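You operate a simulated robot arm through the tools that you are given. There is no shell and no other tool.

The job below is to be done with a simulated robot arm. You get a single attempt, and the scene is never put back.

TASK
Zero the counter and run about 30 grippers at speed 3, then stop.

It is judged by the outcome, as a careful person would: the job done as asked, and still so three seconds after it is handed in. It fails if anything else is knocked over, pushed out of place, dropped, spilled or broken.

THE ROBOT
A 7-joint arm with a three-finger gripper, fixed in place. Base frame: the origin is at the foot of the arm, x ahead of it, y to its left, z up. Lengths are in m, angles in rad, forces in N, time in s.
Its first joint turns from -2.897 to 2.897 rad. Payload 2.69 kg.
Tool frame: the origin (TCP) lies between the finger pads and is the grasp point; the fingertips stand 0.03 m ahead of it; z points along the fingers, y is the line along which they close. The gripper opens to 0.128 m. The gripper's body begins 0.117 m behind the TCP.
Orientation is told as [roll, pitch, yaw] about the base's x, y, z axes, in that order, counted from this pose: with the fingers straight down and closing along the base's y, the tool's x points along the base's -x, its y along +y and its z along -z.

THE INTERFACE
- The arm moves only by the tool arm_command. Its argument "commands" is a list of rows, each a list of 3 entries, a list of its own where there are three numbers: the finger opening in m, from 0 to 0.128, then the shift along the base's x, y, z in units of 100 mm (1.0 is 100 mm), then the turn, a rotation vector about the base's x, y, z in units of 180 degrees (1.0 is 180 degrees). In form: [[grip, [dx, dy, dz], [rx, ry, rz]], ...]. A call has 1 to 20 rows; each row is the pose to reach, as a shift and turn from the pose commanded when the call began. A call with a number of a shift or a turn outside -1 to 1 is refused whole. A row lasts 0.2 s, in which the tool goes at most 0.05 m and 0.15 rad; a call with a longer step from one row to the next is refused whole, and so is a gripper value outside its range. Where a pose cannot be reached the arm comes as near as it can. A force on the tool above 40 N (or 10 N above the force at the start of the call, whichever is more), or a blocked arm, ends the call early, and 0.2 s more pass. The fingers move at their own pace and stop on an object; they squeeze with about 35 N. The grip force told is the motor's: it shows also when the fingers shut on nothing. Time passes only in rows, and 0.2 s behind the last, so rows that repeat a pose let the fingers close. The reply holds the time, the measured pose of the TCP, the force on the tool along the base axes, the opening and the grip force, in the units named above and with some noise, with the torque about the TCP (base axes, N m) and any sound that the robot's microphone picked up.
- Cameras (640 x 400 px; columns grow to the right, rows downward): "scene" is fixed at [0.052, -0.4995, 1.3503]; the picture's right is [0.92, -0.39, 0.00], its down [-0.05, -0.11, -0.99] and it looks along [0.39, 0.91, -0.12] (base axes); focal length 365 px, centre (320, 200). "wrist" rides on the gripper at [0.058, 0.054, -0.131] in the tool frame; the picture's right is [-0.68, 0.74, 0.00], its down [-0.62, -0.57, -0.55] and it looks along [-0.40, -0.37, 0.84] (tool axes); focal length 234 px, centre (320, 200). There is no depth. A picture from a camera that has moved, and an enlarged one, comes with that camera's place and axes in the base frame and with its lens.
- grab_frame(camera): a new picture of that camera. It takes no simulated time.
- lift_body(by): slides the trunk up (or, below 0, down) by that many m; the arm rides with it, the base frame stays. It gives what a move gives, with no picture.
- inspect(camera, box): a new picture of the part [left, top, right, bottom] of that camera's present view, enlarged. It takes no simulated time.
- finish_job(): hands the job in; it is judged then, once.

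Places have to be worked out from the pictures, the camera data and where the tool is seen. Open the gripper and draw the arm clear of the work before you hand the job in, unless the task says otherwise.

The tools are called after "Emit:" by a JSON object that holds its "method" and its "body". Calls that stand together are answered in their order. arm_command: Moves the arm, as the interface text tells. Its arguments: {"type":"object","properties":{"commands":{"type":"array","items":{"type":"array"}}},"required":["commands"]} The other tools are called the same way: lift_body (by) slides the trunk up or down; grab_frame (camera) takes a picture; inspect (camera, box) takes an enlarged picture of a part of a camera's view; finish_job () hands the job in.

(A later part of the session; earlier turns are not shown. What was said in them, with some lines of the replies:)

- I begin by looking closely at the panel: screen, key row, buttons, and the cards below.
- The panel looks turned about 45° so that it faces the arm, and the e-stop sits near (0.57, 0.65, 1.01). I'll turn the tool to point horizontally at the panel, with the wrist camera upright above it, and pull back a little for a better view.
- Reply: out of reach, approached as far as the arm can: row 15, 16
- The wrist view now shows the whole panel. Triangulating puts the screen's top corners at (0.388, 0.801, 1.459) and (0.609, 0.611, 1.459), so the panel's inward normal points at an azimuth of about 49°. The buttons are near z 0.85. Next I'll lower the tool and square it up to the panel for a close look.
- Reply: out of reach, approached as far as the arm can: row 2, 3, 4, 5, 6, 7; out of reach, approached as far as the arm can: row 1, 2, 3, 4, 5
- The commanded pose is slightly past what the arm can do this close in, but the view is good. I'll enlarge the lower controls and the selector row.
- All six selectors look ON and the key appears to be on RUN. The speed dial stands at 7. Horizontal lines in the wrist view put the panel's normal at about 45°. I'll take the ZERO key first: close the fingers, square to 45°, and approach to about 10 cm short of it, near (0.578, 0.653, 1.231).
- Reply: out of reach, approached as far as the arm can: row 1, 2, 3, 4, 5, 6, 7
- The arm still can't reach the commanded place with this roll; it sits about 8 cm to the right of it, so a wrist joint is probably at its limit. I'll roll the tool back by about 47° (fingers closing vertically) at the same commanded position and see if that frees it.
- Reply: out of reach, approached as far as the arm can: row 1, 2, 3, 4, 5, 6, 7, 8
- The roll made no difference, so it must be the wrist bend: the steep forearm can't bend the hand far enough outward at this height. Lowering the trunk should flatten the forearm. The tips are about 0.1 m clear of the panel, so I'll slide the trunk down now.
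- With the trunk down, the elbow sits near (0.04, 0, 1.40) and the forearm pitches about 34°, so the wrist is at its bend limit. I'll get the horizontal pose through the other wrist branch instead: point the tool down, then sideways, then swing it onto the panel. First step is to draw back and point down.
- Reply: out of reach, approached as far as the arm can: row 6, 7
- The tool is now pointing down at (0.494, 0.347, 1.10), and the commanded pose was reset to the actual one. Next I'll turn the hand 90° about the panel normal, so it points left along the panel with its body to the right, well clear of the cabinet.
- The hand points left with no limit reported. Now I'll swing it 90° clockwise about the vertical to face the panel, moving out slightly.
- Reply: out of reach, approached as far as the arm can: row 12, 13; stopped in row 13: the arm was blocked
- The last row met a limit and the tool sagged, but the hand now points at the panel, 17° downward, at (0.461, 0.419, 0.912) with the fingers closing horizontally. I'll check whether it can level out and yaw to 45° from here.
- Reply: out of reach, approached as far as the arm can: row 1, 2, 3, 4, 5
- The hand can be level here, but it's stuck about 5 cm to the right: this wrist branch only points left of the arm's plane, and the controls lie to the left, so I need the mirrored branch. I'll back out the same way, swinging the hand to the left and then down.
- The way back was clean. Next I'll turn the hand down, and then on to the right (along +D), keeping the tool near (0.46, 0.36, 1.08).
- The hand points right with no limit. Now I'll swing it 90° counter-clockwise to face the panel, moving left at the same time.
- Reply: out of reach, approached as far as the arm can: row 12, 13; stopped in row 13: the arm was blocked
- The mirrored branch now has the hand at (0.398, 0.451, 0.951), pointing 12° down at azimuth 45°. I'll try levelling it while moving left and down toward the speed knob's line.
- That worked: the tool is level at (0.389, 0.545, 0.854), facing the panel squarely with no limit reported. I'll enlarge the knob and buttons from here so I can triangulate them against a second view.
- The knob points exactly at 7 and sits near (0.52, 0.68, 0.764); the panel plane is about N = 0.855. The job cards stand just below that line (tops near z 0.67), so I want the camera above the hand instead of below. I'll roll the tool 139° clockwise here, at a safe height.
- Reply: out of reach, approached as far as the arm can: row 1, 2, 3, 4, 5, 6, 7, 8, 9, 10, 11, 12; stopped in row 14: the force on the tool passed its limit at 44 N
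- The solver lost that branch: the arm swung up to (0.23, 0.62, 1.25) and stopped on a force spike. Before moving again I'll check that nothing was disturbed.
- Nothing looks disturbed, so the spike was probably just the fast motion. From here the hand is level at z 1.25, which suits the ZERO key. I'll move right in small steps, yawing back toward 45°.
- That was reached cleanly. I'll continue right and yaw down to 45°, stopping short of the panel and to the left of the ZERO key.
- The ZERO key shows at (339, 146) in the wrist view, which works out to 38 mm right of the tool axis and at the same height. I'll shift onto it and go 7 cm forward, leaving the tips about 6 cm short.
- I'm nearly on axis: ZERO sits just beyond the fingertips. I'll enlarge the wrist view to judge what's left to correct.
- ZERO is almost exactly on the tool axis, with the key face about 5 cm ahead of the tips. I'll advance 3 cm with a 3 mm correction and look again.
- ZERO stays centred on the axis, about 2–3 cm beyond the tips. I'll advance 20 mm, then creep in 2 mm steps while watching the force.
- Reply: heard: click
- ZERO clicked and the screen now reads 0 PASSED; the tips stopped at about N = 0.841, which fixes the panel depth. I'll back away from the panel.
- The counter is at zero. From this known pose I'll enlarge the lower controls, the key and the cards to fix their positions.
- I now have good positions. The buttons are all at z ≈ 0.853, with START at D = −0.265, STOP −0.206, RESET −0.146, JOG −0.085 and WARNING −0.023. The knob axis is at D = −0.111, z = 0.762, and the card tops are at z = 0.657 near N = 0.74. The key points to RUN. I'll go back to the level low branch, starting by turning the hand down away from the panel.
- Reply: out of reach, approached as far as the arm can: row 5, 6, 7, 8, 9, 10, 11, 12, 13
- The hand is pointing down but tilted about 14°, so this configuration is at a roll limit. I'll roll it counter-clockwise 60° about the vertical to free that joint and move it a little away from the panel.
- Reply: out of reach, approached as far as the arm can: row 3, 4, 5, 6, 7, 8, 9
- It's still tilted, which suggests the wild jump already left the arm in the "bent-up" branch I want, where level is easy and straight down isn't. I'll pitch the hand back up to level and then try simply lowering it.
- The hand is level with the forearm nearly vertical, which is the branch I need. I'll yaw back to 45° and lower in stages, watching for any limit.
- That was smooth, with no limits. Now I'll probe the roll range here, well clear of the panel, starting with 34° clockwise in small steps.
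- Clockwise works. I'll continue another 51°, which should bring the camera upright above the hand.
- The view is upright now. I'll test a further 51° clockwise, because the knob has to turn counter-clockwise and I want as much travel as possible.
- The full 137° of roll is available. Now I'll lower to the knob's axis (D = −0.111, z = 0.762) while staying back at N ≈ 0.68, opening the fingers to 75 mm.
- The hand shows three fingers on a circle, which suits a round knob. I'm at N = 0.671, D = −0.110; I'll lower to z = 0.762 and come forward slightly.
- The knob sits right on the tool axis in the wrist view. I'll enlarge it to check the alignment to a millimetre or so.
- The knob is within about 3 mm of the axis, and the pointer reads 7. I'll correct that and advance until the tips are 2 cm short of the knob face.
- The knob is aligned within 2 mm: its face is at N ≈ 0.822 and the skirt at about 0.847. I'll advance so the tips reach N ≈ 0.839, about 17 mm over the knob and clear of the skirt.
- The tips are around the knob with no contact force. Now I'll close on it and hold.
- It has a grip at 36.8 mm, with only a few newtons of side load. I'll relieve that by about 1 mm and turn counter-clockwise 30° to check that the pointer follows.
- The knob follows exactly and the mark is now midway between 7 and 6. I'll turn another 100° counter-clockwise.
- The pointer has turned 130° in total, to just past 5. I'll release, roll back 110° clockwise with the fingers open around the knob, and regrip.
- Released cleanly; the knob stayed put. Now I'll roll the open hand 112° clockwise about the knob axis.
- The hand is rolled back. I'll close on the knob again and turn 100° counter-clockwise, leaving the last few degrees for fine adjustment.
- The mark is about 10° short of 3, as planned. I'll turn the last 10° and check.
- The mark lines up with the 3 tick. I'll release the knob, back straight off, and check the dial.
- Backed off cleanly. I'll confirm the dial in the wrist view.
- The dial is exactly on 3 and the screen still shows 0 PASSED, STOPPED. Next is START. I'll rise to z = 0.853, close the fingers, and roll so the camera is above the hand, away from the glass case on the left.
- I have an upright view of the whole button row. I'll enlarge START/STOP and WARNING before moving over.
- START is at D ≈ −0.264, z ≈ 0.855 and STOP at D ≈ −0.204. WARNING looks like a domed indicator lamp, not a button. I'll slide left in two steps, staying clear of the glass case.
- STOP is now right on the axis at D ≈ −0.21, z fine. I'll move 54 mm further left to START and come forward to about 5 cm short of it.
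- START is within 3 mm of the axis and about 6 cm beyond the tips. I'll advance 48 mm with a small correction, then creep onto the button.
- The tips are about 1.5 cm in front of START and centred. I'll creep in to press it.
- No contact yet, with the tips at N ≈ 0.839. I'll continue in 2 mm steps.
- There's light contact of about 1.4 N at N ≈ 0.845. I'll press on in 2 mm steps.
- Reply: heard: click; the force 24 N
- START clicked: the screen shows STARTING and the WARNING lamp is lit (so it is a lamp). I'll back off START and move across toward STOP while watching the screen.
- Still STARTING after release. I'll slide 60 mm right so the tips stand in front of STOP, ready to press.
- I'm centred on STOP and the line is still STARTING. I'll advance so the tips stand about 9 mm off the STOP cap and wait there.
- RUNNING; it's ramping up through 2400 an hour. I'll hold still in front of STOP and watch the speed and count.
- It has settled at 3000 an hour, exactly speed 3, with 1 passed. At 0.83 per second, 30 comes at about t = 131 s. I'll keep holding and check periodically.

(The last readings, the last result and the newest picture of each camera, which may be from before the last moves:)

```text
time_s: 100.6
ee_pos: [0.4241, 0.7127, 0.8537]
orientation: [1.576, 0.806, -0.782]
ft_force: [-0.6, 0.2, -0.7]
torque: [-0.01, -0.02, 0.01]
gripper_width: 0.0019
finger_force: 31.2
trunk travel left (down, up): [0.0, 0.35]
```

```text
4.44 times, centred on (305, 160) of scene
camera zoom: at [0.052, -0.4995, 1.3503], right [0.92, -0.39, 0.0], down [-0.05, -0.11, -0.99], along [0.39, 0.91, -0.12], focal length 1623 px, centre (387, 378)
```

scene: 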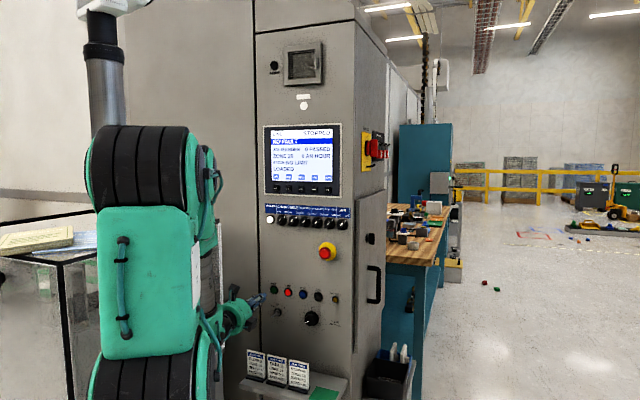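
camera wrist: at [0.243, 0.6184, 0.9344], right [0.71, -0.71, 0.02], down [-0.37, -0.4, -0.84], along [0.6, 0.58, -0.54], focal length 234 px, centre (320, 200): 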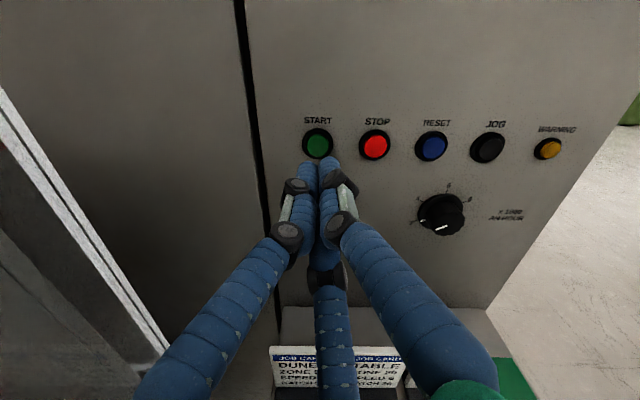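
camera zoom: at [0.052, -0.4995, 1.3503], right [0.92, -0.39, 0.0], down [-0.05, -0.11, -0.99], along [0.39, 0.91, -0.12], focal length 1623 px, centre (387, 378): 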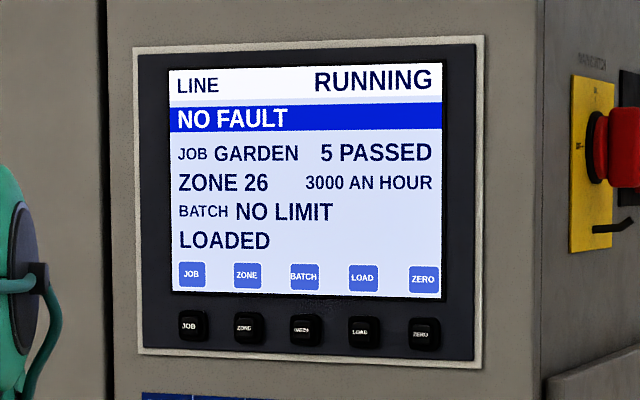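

The count is 5 at t = 100.6 s, with no fault. I'll hold through two more intervals and then check.

Emit:
{"method": "arm_command", "body": {"commands": [[0.0, [0, 0, 0], [0, 0, 0]], [0.0, [0, 0, 0], [0, 0, 0]], [0.0, [0, 0, 0], [0, 0, 0]], [0.0, [0, 0, 0], [0, 0, 0]], [0.0, [0, 0, 0], [0, 0, 0]], [0.0, [0, 0, 0], [0, 0, 0]], [0.0, [0, 0, 0], [0, 0, 0]], [0.0, [0, 0, 0], [0, 0, 0]], [0.0, [0, 0, 0], [0, 0, 0]], [0.0, [0, 0, 0], [0, 0, 0]], [0.0, [0, 0, 0], [0, 0, 0]], [0.0, [0, 0, 0], [0, 0, 0]], [0.0, [0, 0, 0], [0, 0, 0]], [0.0, [0, 0, 0], [0, 0, 0]], [0.0, [0, 0, 0], [0, 0, 0]], [0.0, [0, 0, 0], [0, 0, 0]], [0.0, [0, 0, 0], [0, 0, 0]], [0.0, [0, 0, 0], [0, 0, 0]], [0.0, [0, 0, 0], [0, 0, 0]], [0.0, [0, 0, 0], [0, 0, 0]]]}}

Emit:
{"method": "inspect", "body": {"camera": "scene", "box": [255, 115, 355, 205]}}

Emit:
{"method": "arm_command", "body": {"commands": [[0.0, [0, 0, 0], [0, 0, 0]], [0.0, [0, 0, 0], [0, 0, 0]], [0.0, [0, 0, 0], [0, 0, 0]], [0.0, [0, 0, 0], [0, 0, 0]], [0.0, [0, 0, 0], [0, 0, 0]], [0.0, [0, 0, 0], [0, 0, 0]], [0.0, [0, 0, 0], [0, 0, 0]], [0.0, [0, 0, 0], [0, 0, 0]], [0.0, [0, 0, 0], [0, 0, 0]], [0.0, [0, 0, 0], [0, 0, 0]], [0.0, [0, 0, 0], [0, 0, 0]], [0.0, [0, 0, 0], [0, 0, 0]], [0.0, [0, 0, 0], [0, 0, 0]], [0.0, [0, 0, 0], [0, 0, 0]], [0.0, [0, 0, 0], [0, 0, 0]], [0.0, [0, 0, 0], [0, 0, 0]], [0.0, [0, 0, 0], [0, 0, 0]], [0.0, [0, 0, 0], [0, 0, 0]], [0.0, [0, 0, 0], [0, 0, 0]], [0.0, [0, 0, 0], [0, 0, 0]]]}}

Emit:
{"method": "inspect", "body": {"camera": "scene", "box": [255, 115, 355, 205]}}

```text
time_s: 104.8
ee_pos: [0.4239, 0.7128, 0.8529]
orientation: [1.578, 0.806, -0.784]
ft_force: [-0.3, 0.3, 0.9]
torque: [0.0, -0.05, 0.01]
gripper_width: 0.0019
finger_force: 31.7
trunk travel left (down, up): [0.0, 0.35]
```

```text
4.44 times, centred on (305, 160) of scene
camera zoom: at [0.052, -0.4995, 1.3503], right [0.92, -0.39, 0.0], down [-0.05, -0.11, -0.99], along [0.39, 0.91, -0.12], focal length 1623 px, centre (387, 378)
```

zoom: 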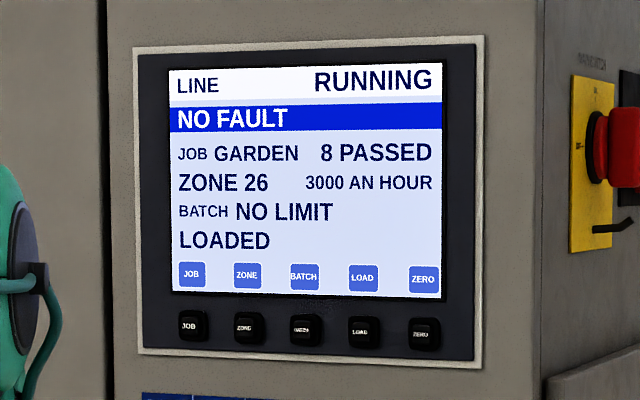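

```text
time_s: 109.0
ee_pos: [0.4231, 0.7126, 0.854]
orientation: [1.578, 0.807, -0.784]
ft_force: [-0.5, -0.3, -0.6]
torque: [0.01, -0.01, -0.02]
gripper_width: 0.0019
finger_force: 31.2
trunk travel left (down, up): [0.0, 0.35]
```

```text
4.44 times, centred on (305, 160) of scene
camera zoom: at [0.052, -0.4995, 1.3503], right [0.92, -0.39, 0.0], down [-0.05, -0.11, -0.99], along [0.39, 0.91, -0.12], focal length 1623 px, centre (387, 378)
```

zoom: 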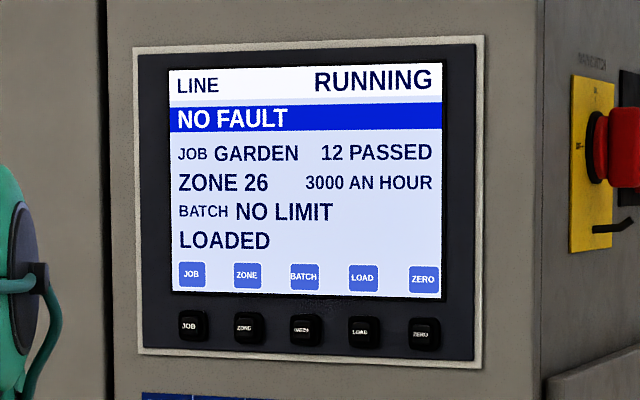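

The count is 12 at t = 109.0 s and everything is steady. I'll hold for three more intervals, checking after each one.

Emit:
{"method": "arm_command", "body": {"commands": [[0.0, [0, 0, 0], [0, 0, 0]], [0.0, [0, 0, 0], [0, 0, 0]], [0.0, [0, 0, 0], [0, 0, 0]], [0.0, [0, 0, 0], [0, 0, 0]], [0.0, [0, 0, 0], [0, 0, 0]], [0.0, [0, 0, 0], [0, 0, 0]], [0.0, [0, 0, 0], [0, 0, 0]], [0.0, [0, 0, 0], [0, 0, 0]], [0.0, [0, 0, 0], [0, 0, 0]], [0.0, [0, 0, 0], [0, 0, 0]], [0.0, [0, 0, 0], [0, 0, 0]], [0.0, [0, 0, 0], [0, 0, 0]], [0.0, [0, 0, 0], [0, 0, 0]], [0.0, [0, 0, 0], [0, 0, 0]], [0.0, [0, 0, 0], [0, 0, 0]], [0.0, [0, 0, 0], [0, 0, 0]], [0.0, [0, 0, 0], [0, 0, 0]], [0.0, [0, 0, 0], [0, 0, 0]], [0.0, [0, 0, 0], [0, 0, 0]], [0.0, [0, 0, 0], [0, 0, 0]]]}}

Emit:
{"method": "inspect", "body": {"camera": "scene", "box": [255, 115, 355, 205]}}

Emit:
{"method": "arm_command", "body": {"commands": [[0.0, [0, 0, 0], [0, 0, 0]], [0.0, [0, 0, 0], [0, 0, 0]], [0.0, [0, 0, 0], [0, 0, 0]], [0.0, [0, 0, 0], [0, 0, 0]], [0.0, [0, 0, 0], [0, 0, 0]], [0.0, [0, 0, 0], [0, 0, 0]], [0.0, [0, 0, 0], [0, 0, 0]], [0.0, [0, 0, 0], [0, 0, 0]], [0.0, [0, 0, 0], [0, 0, 0]], [0.0, [0, 0, 0], [0, 0, 0]], [0.0, [0, 0, 0], [0, 0, 0]], [0.0, [0, 0, 0], [0, 0, 0]], [0.0, [0, 0, 0], [0, 0, 0]], [0.0, [0, 0, 0], [0, 0, 0]], [0.0, [0, 0, 0], [0, 0, 0]], [0.0, [0, 0, 0], [0, 0, 0]], [0.0, [0, 0, 0], [0, 0, 0]], [0.0, [0, 0, 0], [0, 0, 0]], [0.0, [0, 0, 0], [0, 0, 0]], [0.0, [0, 0, 0], [0, 0, 0]]]}}

Emit:
{"method": "inspect", "body": {"camera": "scene", "box": [255, 115, 355, 205]}}

Emit:
{"method": "arm_command", "body": {"commands": [[0.0, [0, 0, 0], [0, 0, 0]], [0.0, [0, 0, 0], [0, 0, 0]], [0.0, [0, 0, 0], [0, 0, 0]], [0.0, [0, 0, 0], [0, 0, 0]], [0.0, [0, 0, 0], [0, 0, 0]], [0.0, [0, 0, 0], [0, 0, 0]], [0.0, [0, 0, 0], [0, 0, 0]], [0.0, [0, 0, 0], [0, 0, 0]], [0.0, [0, 0, 0], [0, 0, 0]], [0.0, [0, 0, 0], [0, 0, 0]], [0.0, [0, 0, 0], [0, 0, 0]], [0.0, [0, 0, 0], [0, 0, 0]], [0.0, [0, 0, 0], [0, 0, 0]], [0.0, [0, 0, 0], [0, 0, 0]], [0.0, [0, 0, 0], [0, 0, 0]], [0.0, [0, 0, 0], [0, 0, 0]], [0.0, [0, 0, 0], [0, 0, 0]], [0.0, [0, 0, 0], [0, 0, 0]], [0.0, [0, 0, 0], [0, 0, 0]], [0.0, [0, 0, 0], [0, 0, 0]]]}}

Emit:
{"method": "inspect", "body": {"camera": "scene", "box": [255, 115, 355, 205]}}

```text
time_s: 113.2
ee_pos: [0.4235, 0.7136, 0.8538]
orientation: [1.578, 0.806, -0.782]
ft_force: [0.0, -0.6, 0.1]
torque: [-0.05, -0.01, 0.0]
gripper_width: 0.0021
finger_force: 31.4
trunk travel left (down, up): [0.0, 0.35]
```

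```text
4.44 times, centred on (305, 160) of scene
camera zoom: at [0.052, -0.4995, 1.3503], right [0.92, -0.39, 0.0], down [-0.05, -0.11, -0.99], along [0.39, 0.91, -0.12], focal length 1623 px, centre (387, 378)
```

zoom: 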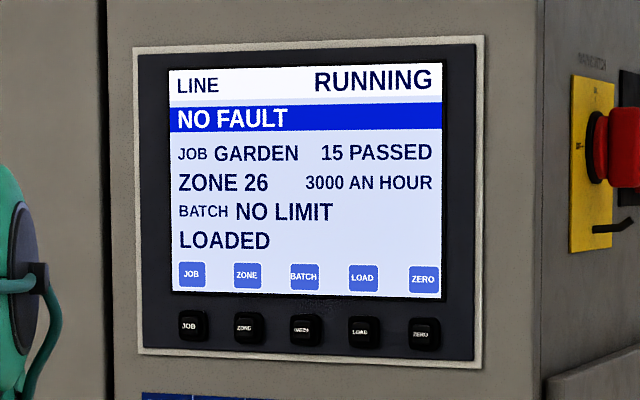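

```text
time_s: 117.4
ee_pos: [0.4247, 0.7123, 0.8536]
orientation: [1.578, 0.805, -0.783]
ft_force: [-0.3, -0.5, -0.5]
torque: [0.02, -0.03, 0.01]
gripper_width: 0.0023
finger_force: 31.4
trunk travel left (down, up): [0.0, 0.35]
```

```text
4.44 times, centred on (305, 160) of scene
camera zoom: at [0.052, -0.4995, 1.3503], right [0.92, -0.39, 0.0], down [-0.05, -0.11, -0.99], along [0.39, 0.91, -0.12], focal length 1623 px, centre (387, 378)
```

zoom: 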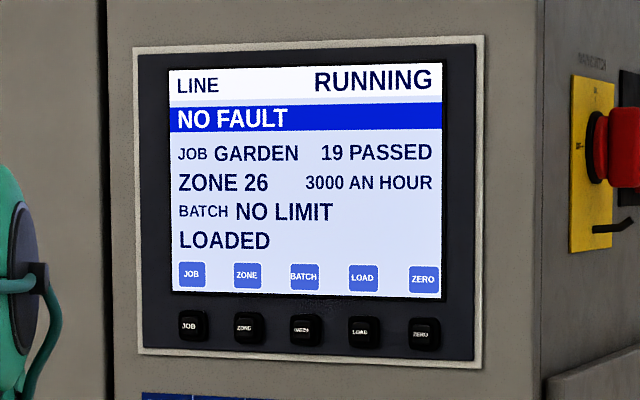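

```text
time_s: 121.6
ee_pos: [0.4235, 0.7141, 0.8541]
orientation: [1.576, 0.806, -0.785]
ft_force: [0.4, 0.3, 0.0]
torque: [-0.01, 0.0, 0.04]
gripper_width: 0.0021
finger_force: 31.4
trunk travel left (down, up): [0.0, 0.35]
```

```text
4.44 times, centred on (305, 160) of scene
camera zoom: at [0.052, -0.4995, 1.3503], right [0.92, -0.39, 0.0], down [-0.05, -0.11, -0.99], along [0.39, 0.91, -0.12], focal length 1623 px, centre (387, 378)
```

zoom: 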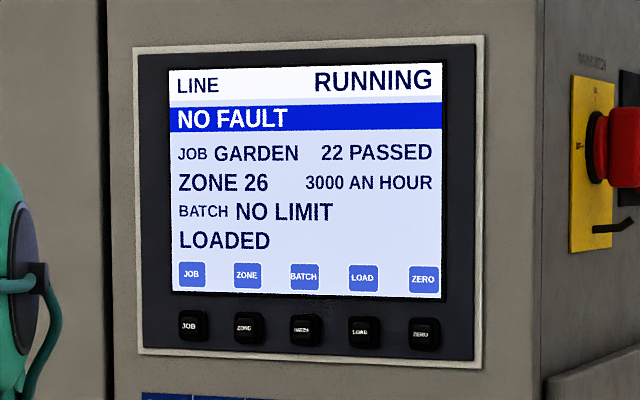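

The count is 22 at t = 121.6 s. I want to press STOP at about t = 129–130 s. I'll hold one more full interval and a short one, then press.

Emit:
{"method": "arm_command", "body": {"commands": [[0.0, [0, 0, 0], [0, 0, 0]], [0.0, [0, 0, 0], [0, 0, 0]], [0.0, [0, 0, 0], [0, 0, 0]], [0.0, [0, 0, 0], [0, 0, 0]], [0.0, [0, 0, 0], [0, 0, 0]], [0.0, [0, 0, 0], [0, 0, 0]], [0.0, [0, 0, 0], [0, 0, 0]], [0.0, [0, 0, 0], [0, 0, 0]], [0.0, [0, 0, 0], [0, 0, 0]], [0.0, [0, 0, 0], [0, 0, 0]], [0.0, [0, 0, 0], [0, 0, 0]], [0.0, [0, 0, 0], [0, 0, 0]], [0.0, [0, 0, 0], [0, 0, 0]], [0.0, [0, 0, 0], [0, 0, 0]], [0.0, [0, 0, 0], [0, 0, 0]], [0.0, [0, 0, 0], [0, 0, 0]], [0.0, [0, 0, 0], [0, 0, 0]], [0.0, [0, 0, 0], [0, 0, 0]], [0.0, [0, 0, 0], [0, 0, 0]], [0.0, [0, 0, 0], [0, 0, 0]]]}}

Emit:
{"method": "arm_command", "body": {"commands": [[0.0, [0, 0, 0], [0, 0, 0]], [0.0, [0, 0, 0], [0, 0, 0]], [0.0, [0, 0, 0], [0, 0, 0]], [0.0, [0, 0, 0], [0, 0, 0]], [0.0, [0, 0, 0], [0, 0, 0]], [0.0, [0, 0, 0], [0, 0, 0]], [0.0, [0, 0, 0], [0, 0, 0]], [0.0, [0, 0, 0], [0, 0, 0]], [0.0, [0, 0, 0], [0, 0, 0]], [0.0, [0, 0, 0], [0, 0, 0]]]}}

Emit:
{"method": "inspect", "body": {"camera": "scene", "box": [255, 115, 355, 205]}}

```text
time_s: 125.8
ee_pos: [0.4246, 0.7124, 0.8533]
orientation: [1.579, 0.806, -0.784]
ft_force: [-0.1, 0.4, -0.4]
torque: [0.04, 0.01, 0.0]
gripper_width: 0.0021
finger_force: 31.1
trunk travel left (down, up): [0.0, 0.35]
```

```text
time_s: 128.0
ee_pos: [0.4237, 0.7131, 0.8531]
orientation: [1.577, 0.806, -0.782]
ft_force: [-0.6, -0.4, -0.7]
torque: [-0.03, -0.02, 0.0]
gripper_width: 0.0019
finger_force: 31.6
trunk travel left (down, up): [0.0, 0.35]
```

```text
4.44 times, centred on (305, 160) of scene
camera zoom: at [0.052, -0.4995, 1.3503], right [0.92, -0.39, 0.0], down [-0.05, -0.11, -0.99], along [0.39, 0.91, -0.12], focal length 1623 px, centre (387, 378)
```

zoom: 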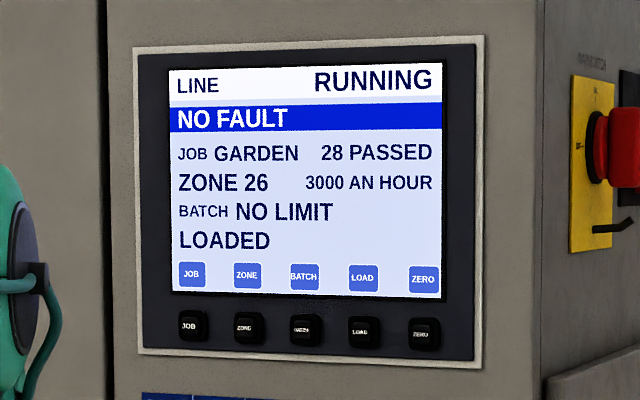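

The count is 28 at t = 128.0 s. I'll press STOP now.

Emit:
{"method": "arm_command", "body": {"commands": [[0.0, [0.05, 0.05, 0], [0, 0, 0]], [0.0, [0.085, 0.085, 0], [0, 0, 0]], [0.0, [0.105, 0.105, 0], [0, 0, 0]], [0.0, [0.12, 0.12, 0], [0, 0, 0]], [0.0, [0.125, 0.125, 0], [0, 0, 0]]]}}

Emit:
{"method": "inspect", "body": {"camera": "scene", "box": [255, 115, 355, 205]}}

```text
time_s: 129.2
ee_pos: [0.4342, 0.7257, 0.8522]
orientation: [1.576, 0.803, -0.784]
ft_force: [-24.7, -27.6, 4.6]
torque: [0.02, 0.1, -0.03]
gripper_width: 0.0061
finger_force: 31.7
trunk travel left (down, up): [0.0, 0.35]
heard: click
```

```text
4.44 times, centred on (305, 160) of scene
camera zoom: at [0.052, -0.4995, 1.3503], right [0.92, -0.39, 0.0], down [-0.05, -0.11, -0.99], along [0.39, 0.91, -0.12], focal length 1623 px, centre (387, 378)
```

zoom: 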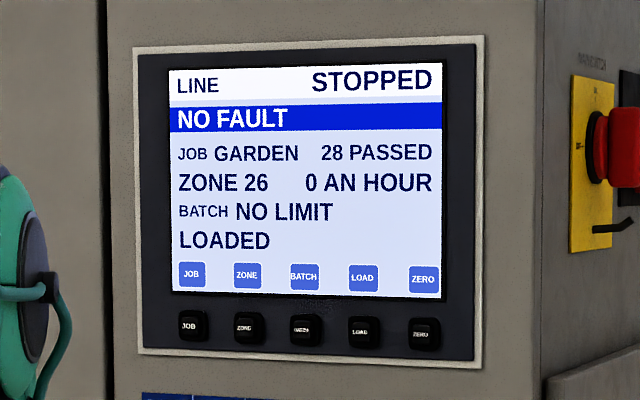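

STOP clicked and the line halted at once: STOPPED, 0 an hour, 28 passed, which is about 30. I'll release STOP and back straight away from the panel.

Emit:
{"method": "arm_command", "body": {"commands": [[0.0, [-0.1, -0.1, 0], [0, 0, 0]], [0.0, [-0.25, -0.25, 0], [0, 0, 0]], [0.0, [-0.45, -0.45, 0], [0, 0, 0]], [0.0, [-0.7, -0.7, 0], [0, 0, 0]], [0.0, [-0.95, -0.95, 0], [0, 0, 0]], [0.0, [-0.95, -0.95, 0], [0, 0, 0]]]}}

Emit:
{"method": "grab_frame", "body": {"camera": "wrist"}}

Emit:
{"method": "grab_frame", "body": {"camera": "scene"}}

Emit:
{"method": "inspect", "body": {"camera": "scene", "box": [255, 115, 355, 205]}}

```text
time_s: 130.6
ee_pos: [0.3401, 0.6333, 0.853]
orientation: [1.578, 0.806, -0.783]
ft_force: [-0.3, 0.1, 0.2]
torque: [0.01, 0.01, -0.02]
gripper_width: 0.0023
finger_force: 31.7
trunk travel left (down, up): [0.0, 0.35]
```

```text
taken
camera wrist: at [0.2456, 0.5409, 0.9317], right [0.71, -0.71, 0.02], down [-0.37, -0.4, -0.84], along [0.6, 0.58, -0.54], focal length 234 px, centre (320, 200)
```

wrist: 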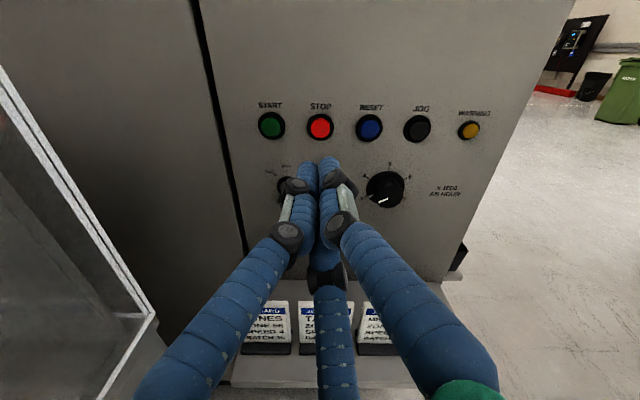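

```text
taken
```

scene: 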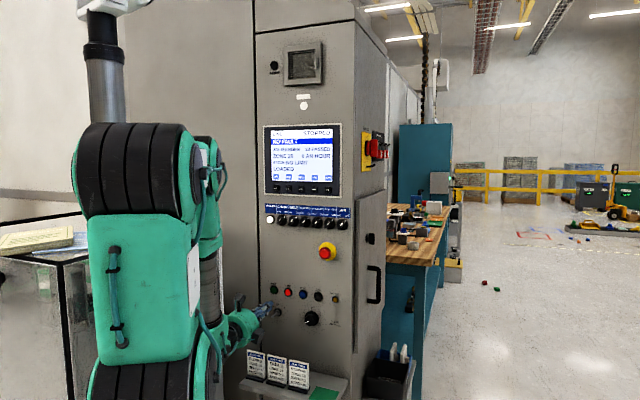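

```text
4.44 times, centred on (305, 160) of scene
camera zoom: at [0.052, -0.4995, 1.3503], right [0.92, -0.39, 0.0], down [-0.05, -0.11, -0.99], along [0.39, 0.91, -0.12], focal length 1623 px, centre (387, 378)
```

zoom: 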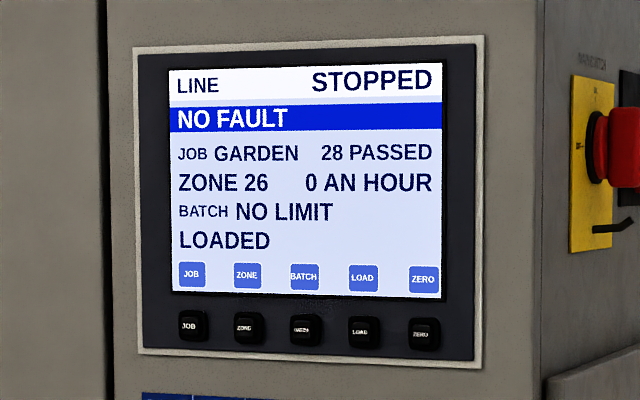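

Everything is in place: STOP lamp lit, dial on 3, cards standing. I'll draw the arm back, right and up to a pose I've already used, and open the gripper.

Emit:
{"method": "arm_command", "body": {"commands": [[0.0, [0.0, -0.16, 0.12], [0, 0, 0]], [0.0, [0.1, -0.32, 0.3], [0, 0, 0]], [0.0, [0.2, -0.48, 0.48], [0, 0, 0]], [0.06, [0.3, -0.64, 0.64], [0, 0, 0]], [0.128, [0.4, -0.78, 0.8], [0, 0, 0]], [0.128, [0.484, -0.901, 0.957], [0, 0, 0]], [0.128, [0.484, -0.901, 0.957], [0, 0, 0]], [0.128, [0.484, -0.901, 0.957], [0, 0, 0]]]}}

Emit:
{"method": "grab_frame", "body": {"camera": "wrist"}}

Emit:
{"method": "grab_frame", "body": {"camera": "scene"}}

Emit:
{"method": "inspect", "body": {"camera": "scene", "box": [240, 110, 360, 230]}}

Emit:
{"method": "inspect", "body": {"camera": "scene", "box": [235, 230, 375, 400]}}

```text
time_s: 132.4
ee_pos: [0.3891, 0.5421, 0.9502]
orientation: [1.577, 0.807, -0.781]
ft_force: [0.1, 0.1, 0.0]
torque: [0.01, 0.0, 0.01]
gripper_width: 0.1278
finger_force: 0.1
trunk travel left (down, up): [0.0, 0.35]
```

```text
taken
camera wrist: at [0.2939, 0.4498, 1.0273], right [0.71, -0.71, 0.02], down [-0.37, -0.4, -0.84], along [0.6, 0.58, -0.54], focal length 234 px, centre (320, 200)
```

wrist: 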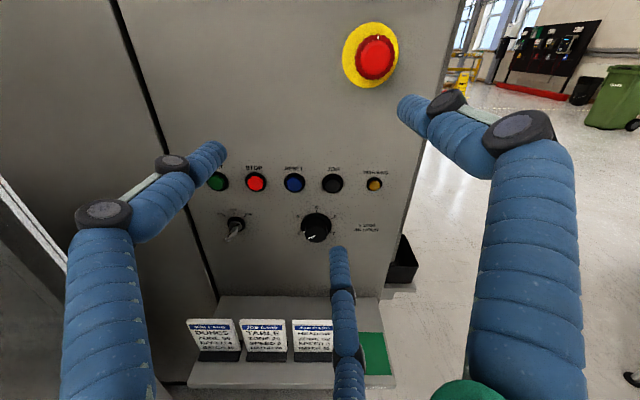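

```text
taken
```

scene: 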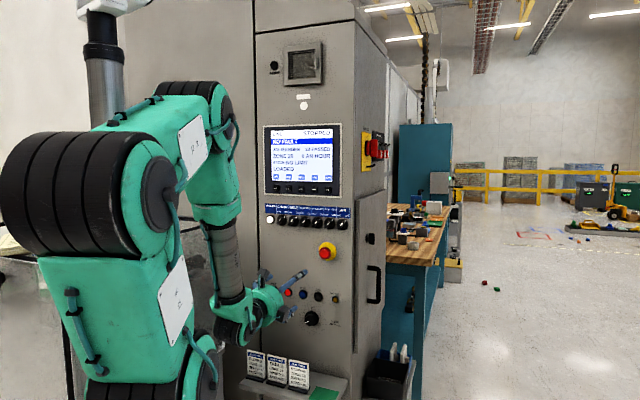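

```text
3.33 times, centred on (300, 170) of scene
camera zoom: at [0.052, -0.4995, 1.3503], right [0.92, -0.39, 0.0], down [-0.05, -0.11, -0.99], along [0.39, 0.91, -0.12], focal length 1217 px, centre (387, 300)
```

zoom: 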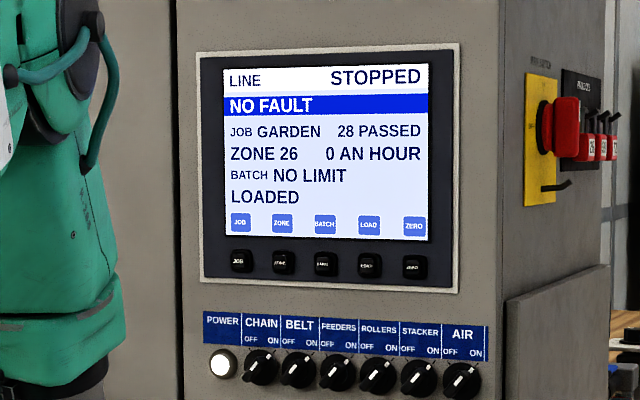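

```text
2.35 times, centred on (305, 315) of scene
camera zoom: at [0.052, -0.4995, 1.3503], right [0.92, -0.39, 0.0], down [-0.05, -0.11, -0.99], along [0.39, 0.91, -0.12], focal length 859 px, centre (355, -71)
```

zoom: 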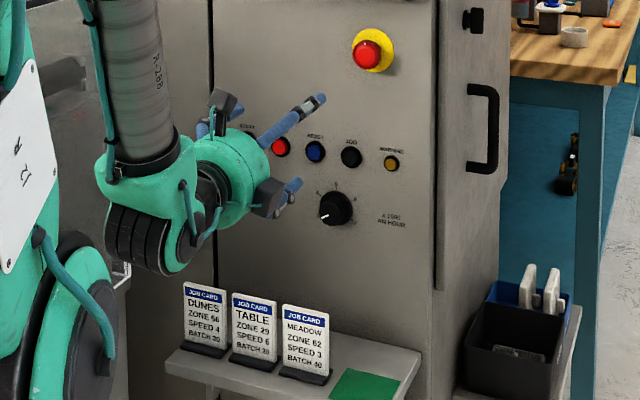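

The line is stopped with no fault and 28 passed since zeroing, run at 3000 an hour. The dial is on 3, the selectors, key, cards and e-stop are untouched, and the open gripper is clear of the panel. I'm handing the job in.

Emit:
{"method": "finish_job", "body": {}}

```text
The job is handed in.
```

I zeroed the counter, ran the line at speed 3 and stopped it at **28 grippers passed**. That is two short of 30; I took it as "about 30" and didn't restart for the last two.

- **Counter:** pressing ZERO took it from 57 to 0 before the run.
- **Speed:** the dial was on 7 and I turned it to 3. The line settled at 3000 an hour after a short ramp-up.
- **Stop:** I pressed STOP while it read 28, expecting one or two more during run-down, but it halted at once. The screen now shows STOPPED, NO FAULT, 0 an hour.

Early on, while I was repositioning the arm, it swung wide and stopped on a brief 44 N force spike. I checked straight afterwards and nothing looked touched or moved.

The key, selector switches, e-stop and job cards are as they were. The speed dial is still on 3, the gripper is open and the arm is clear of the panel.
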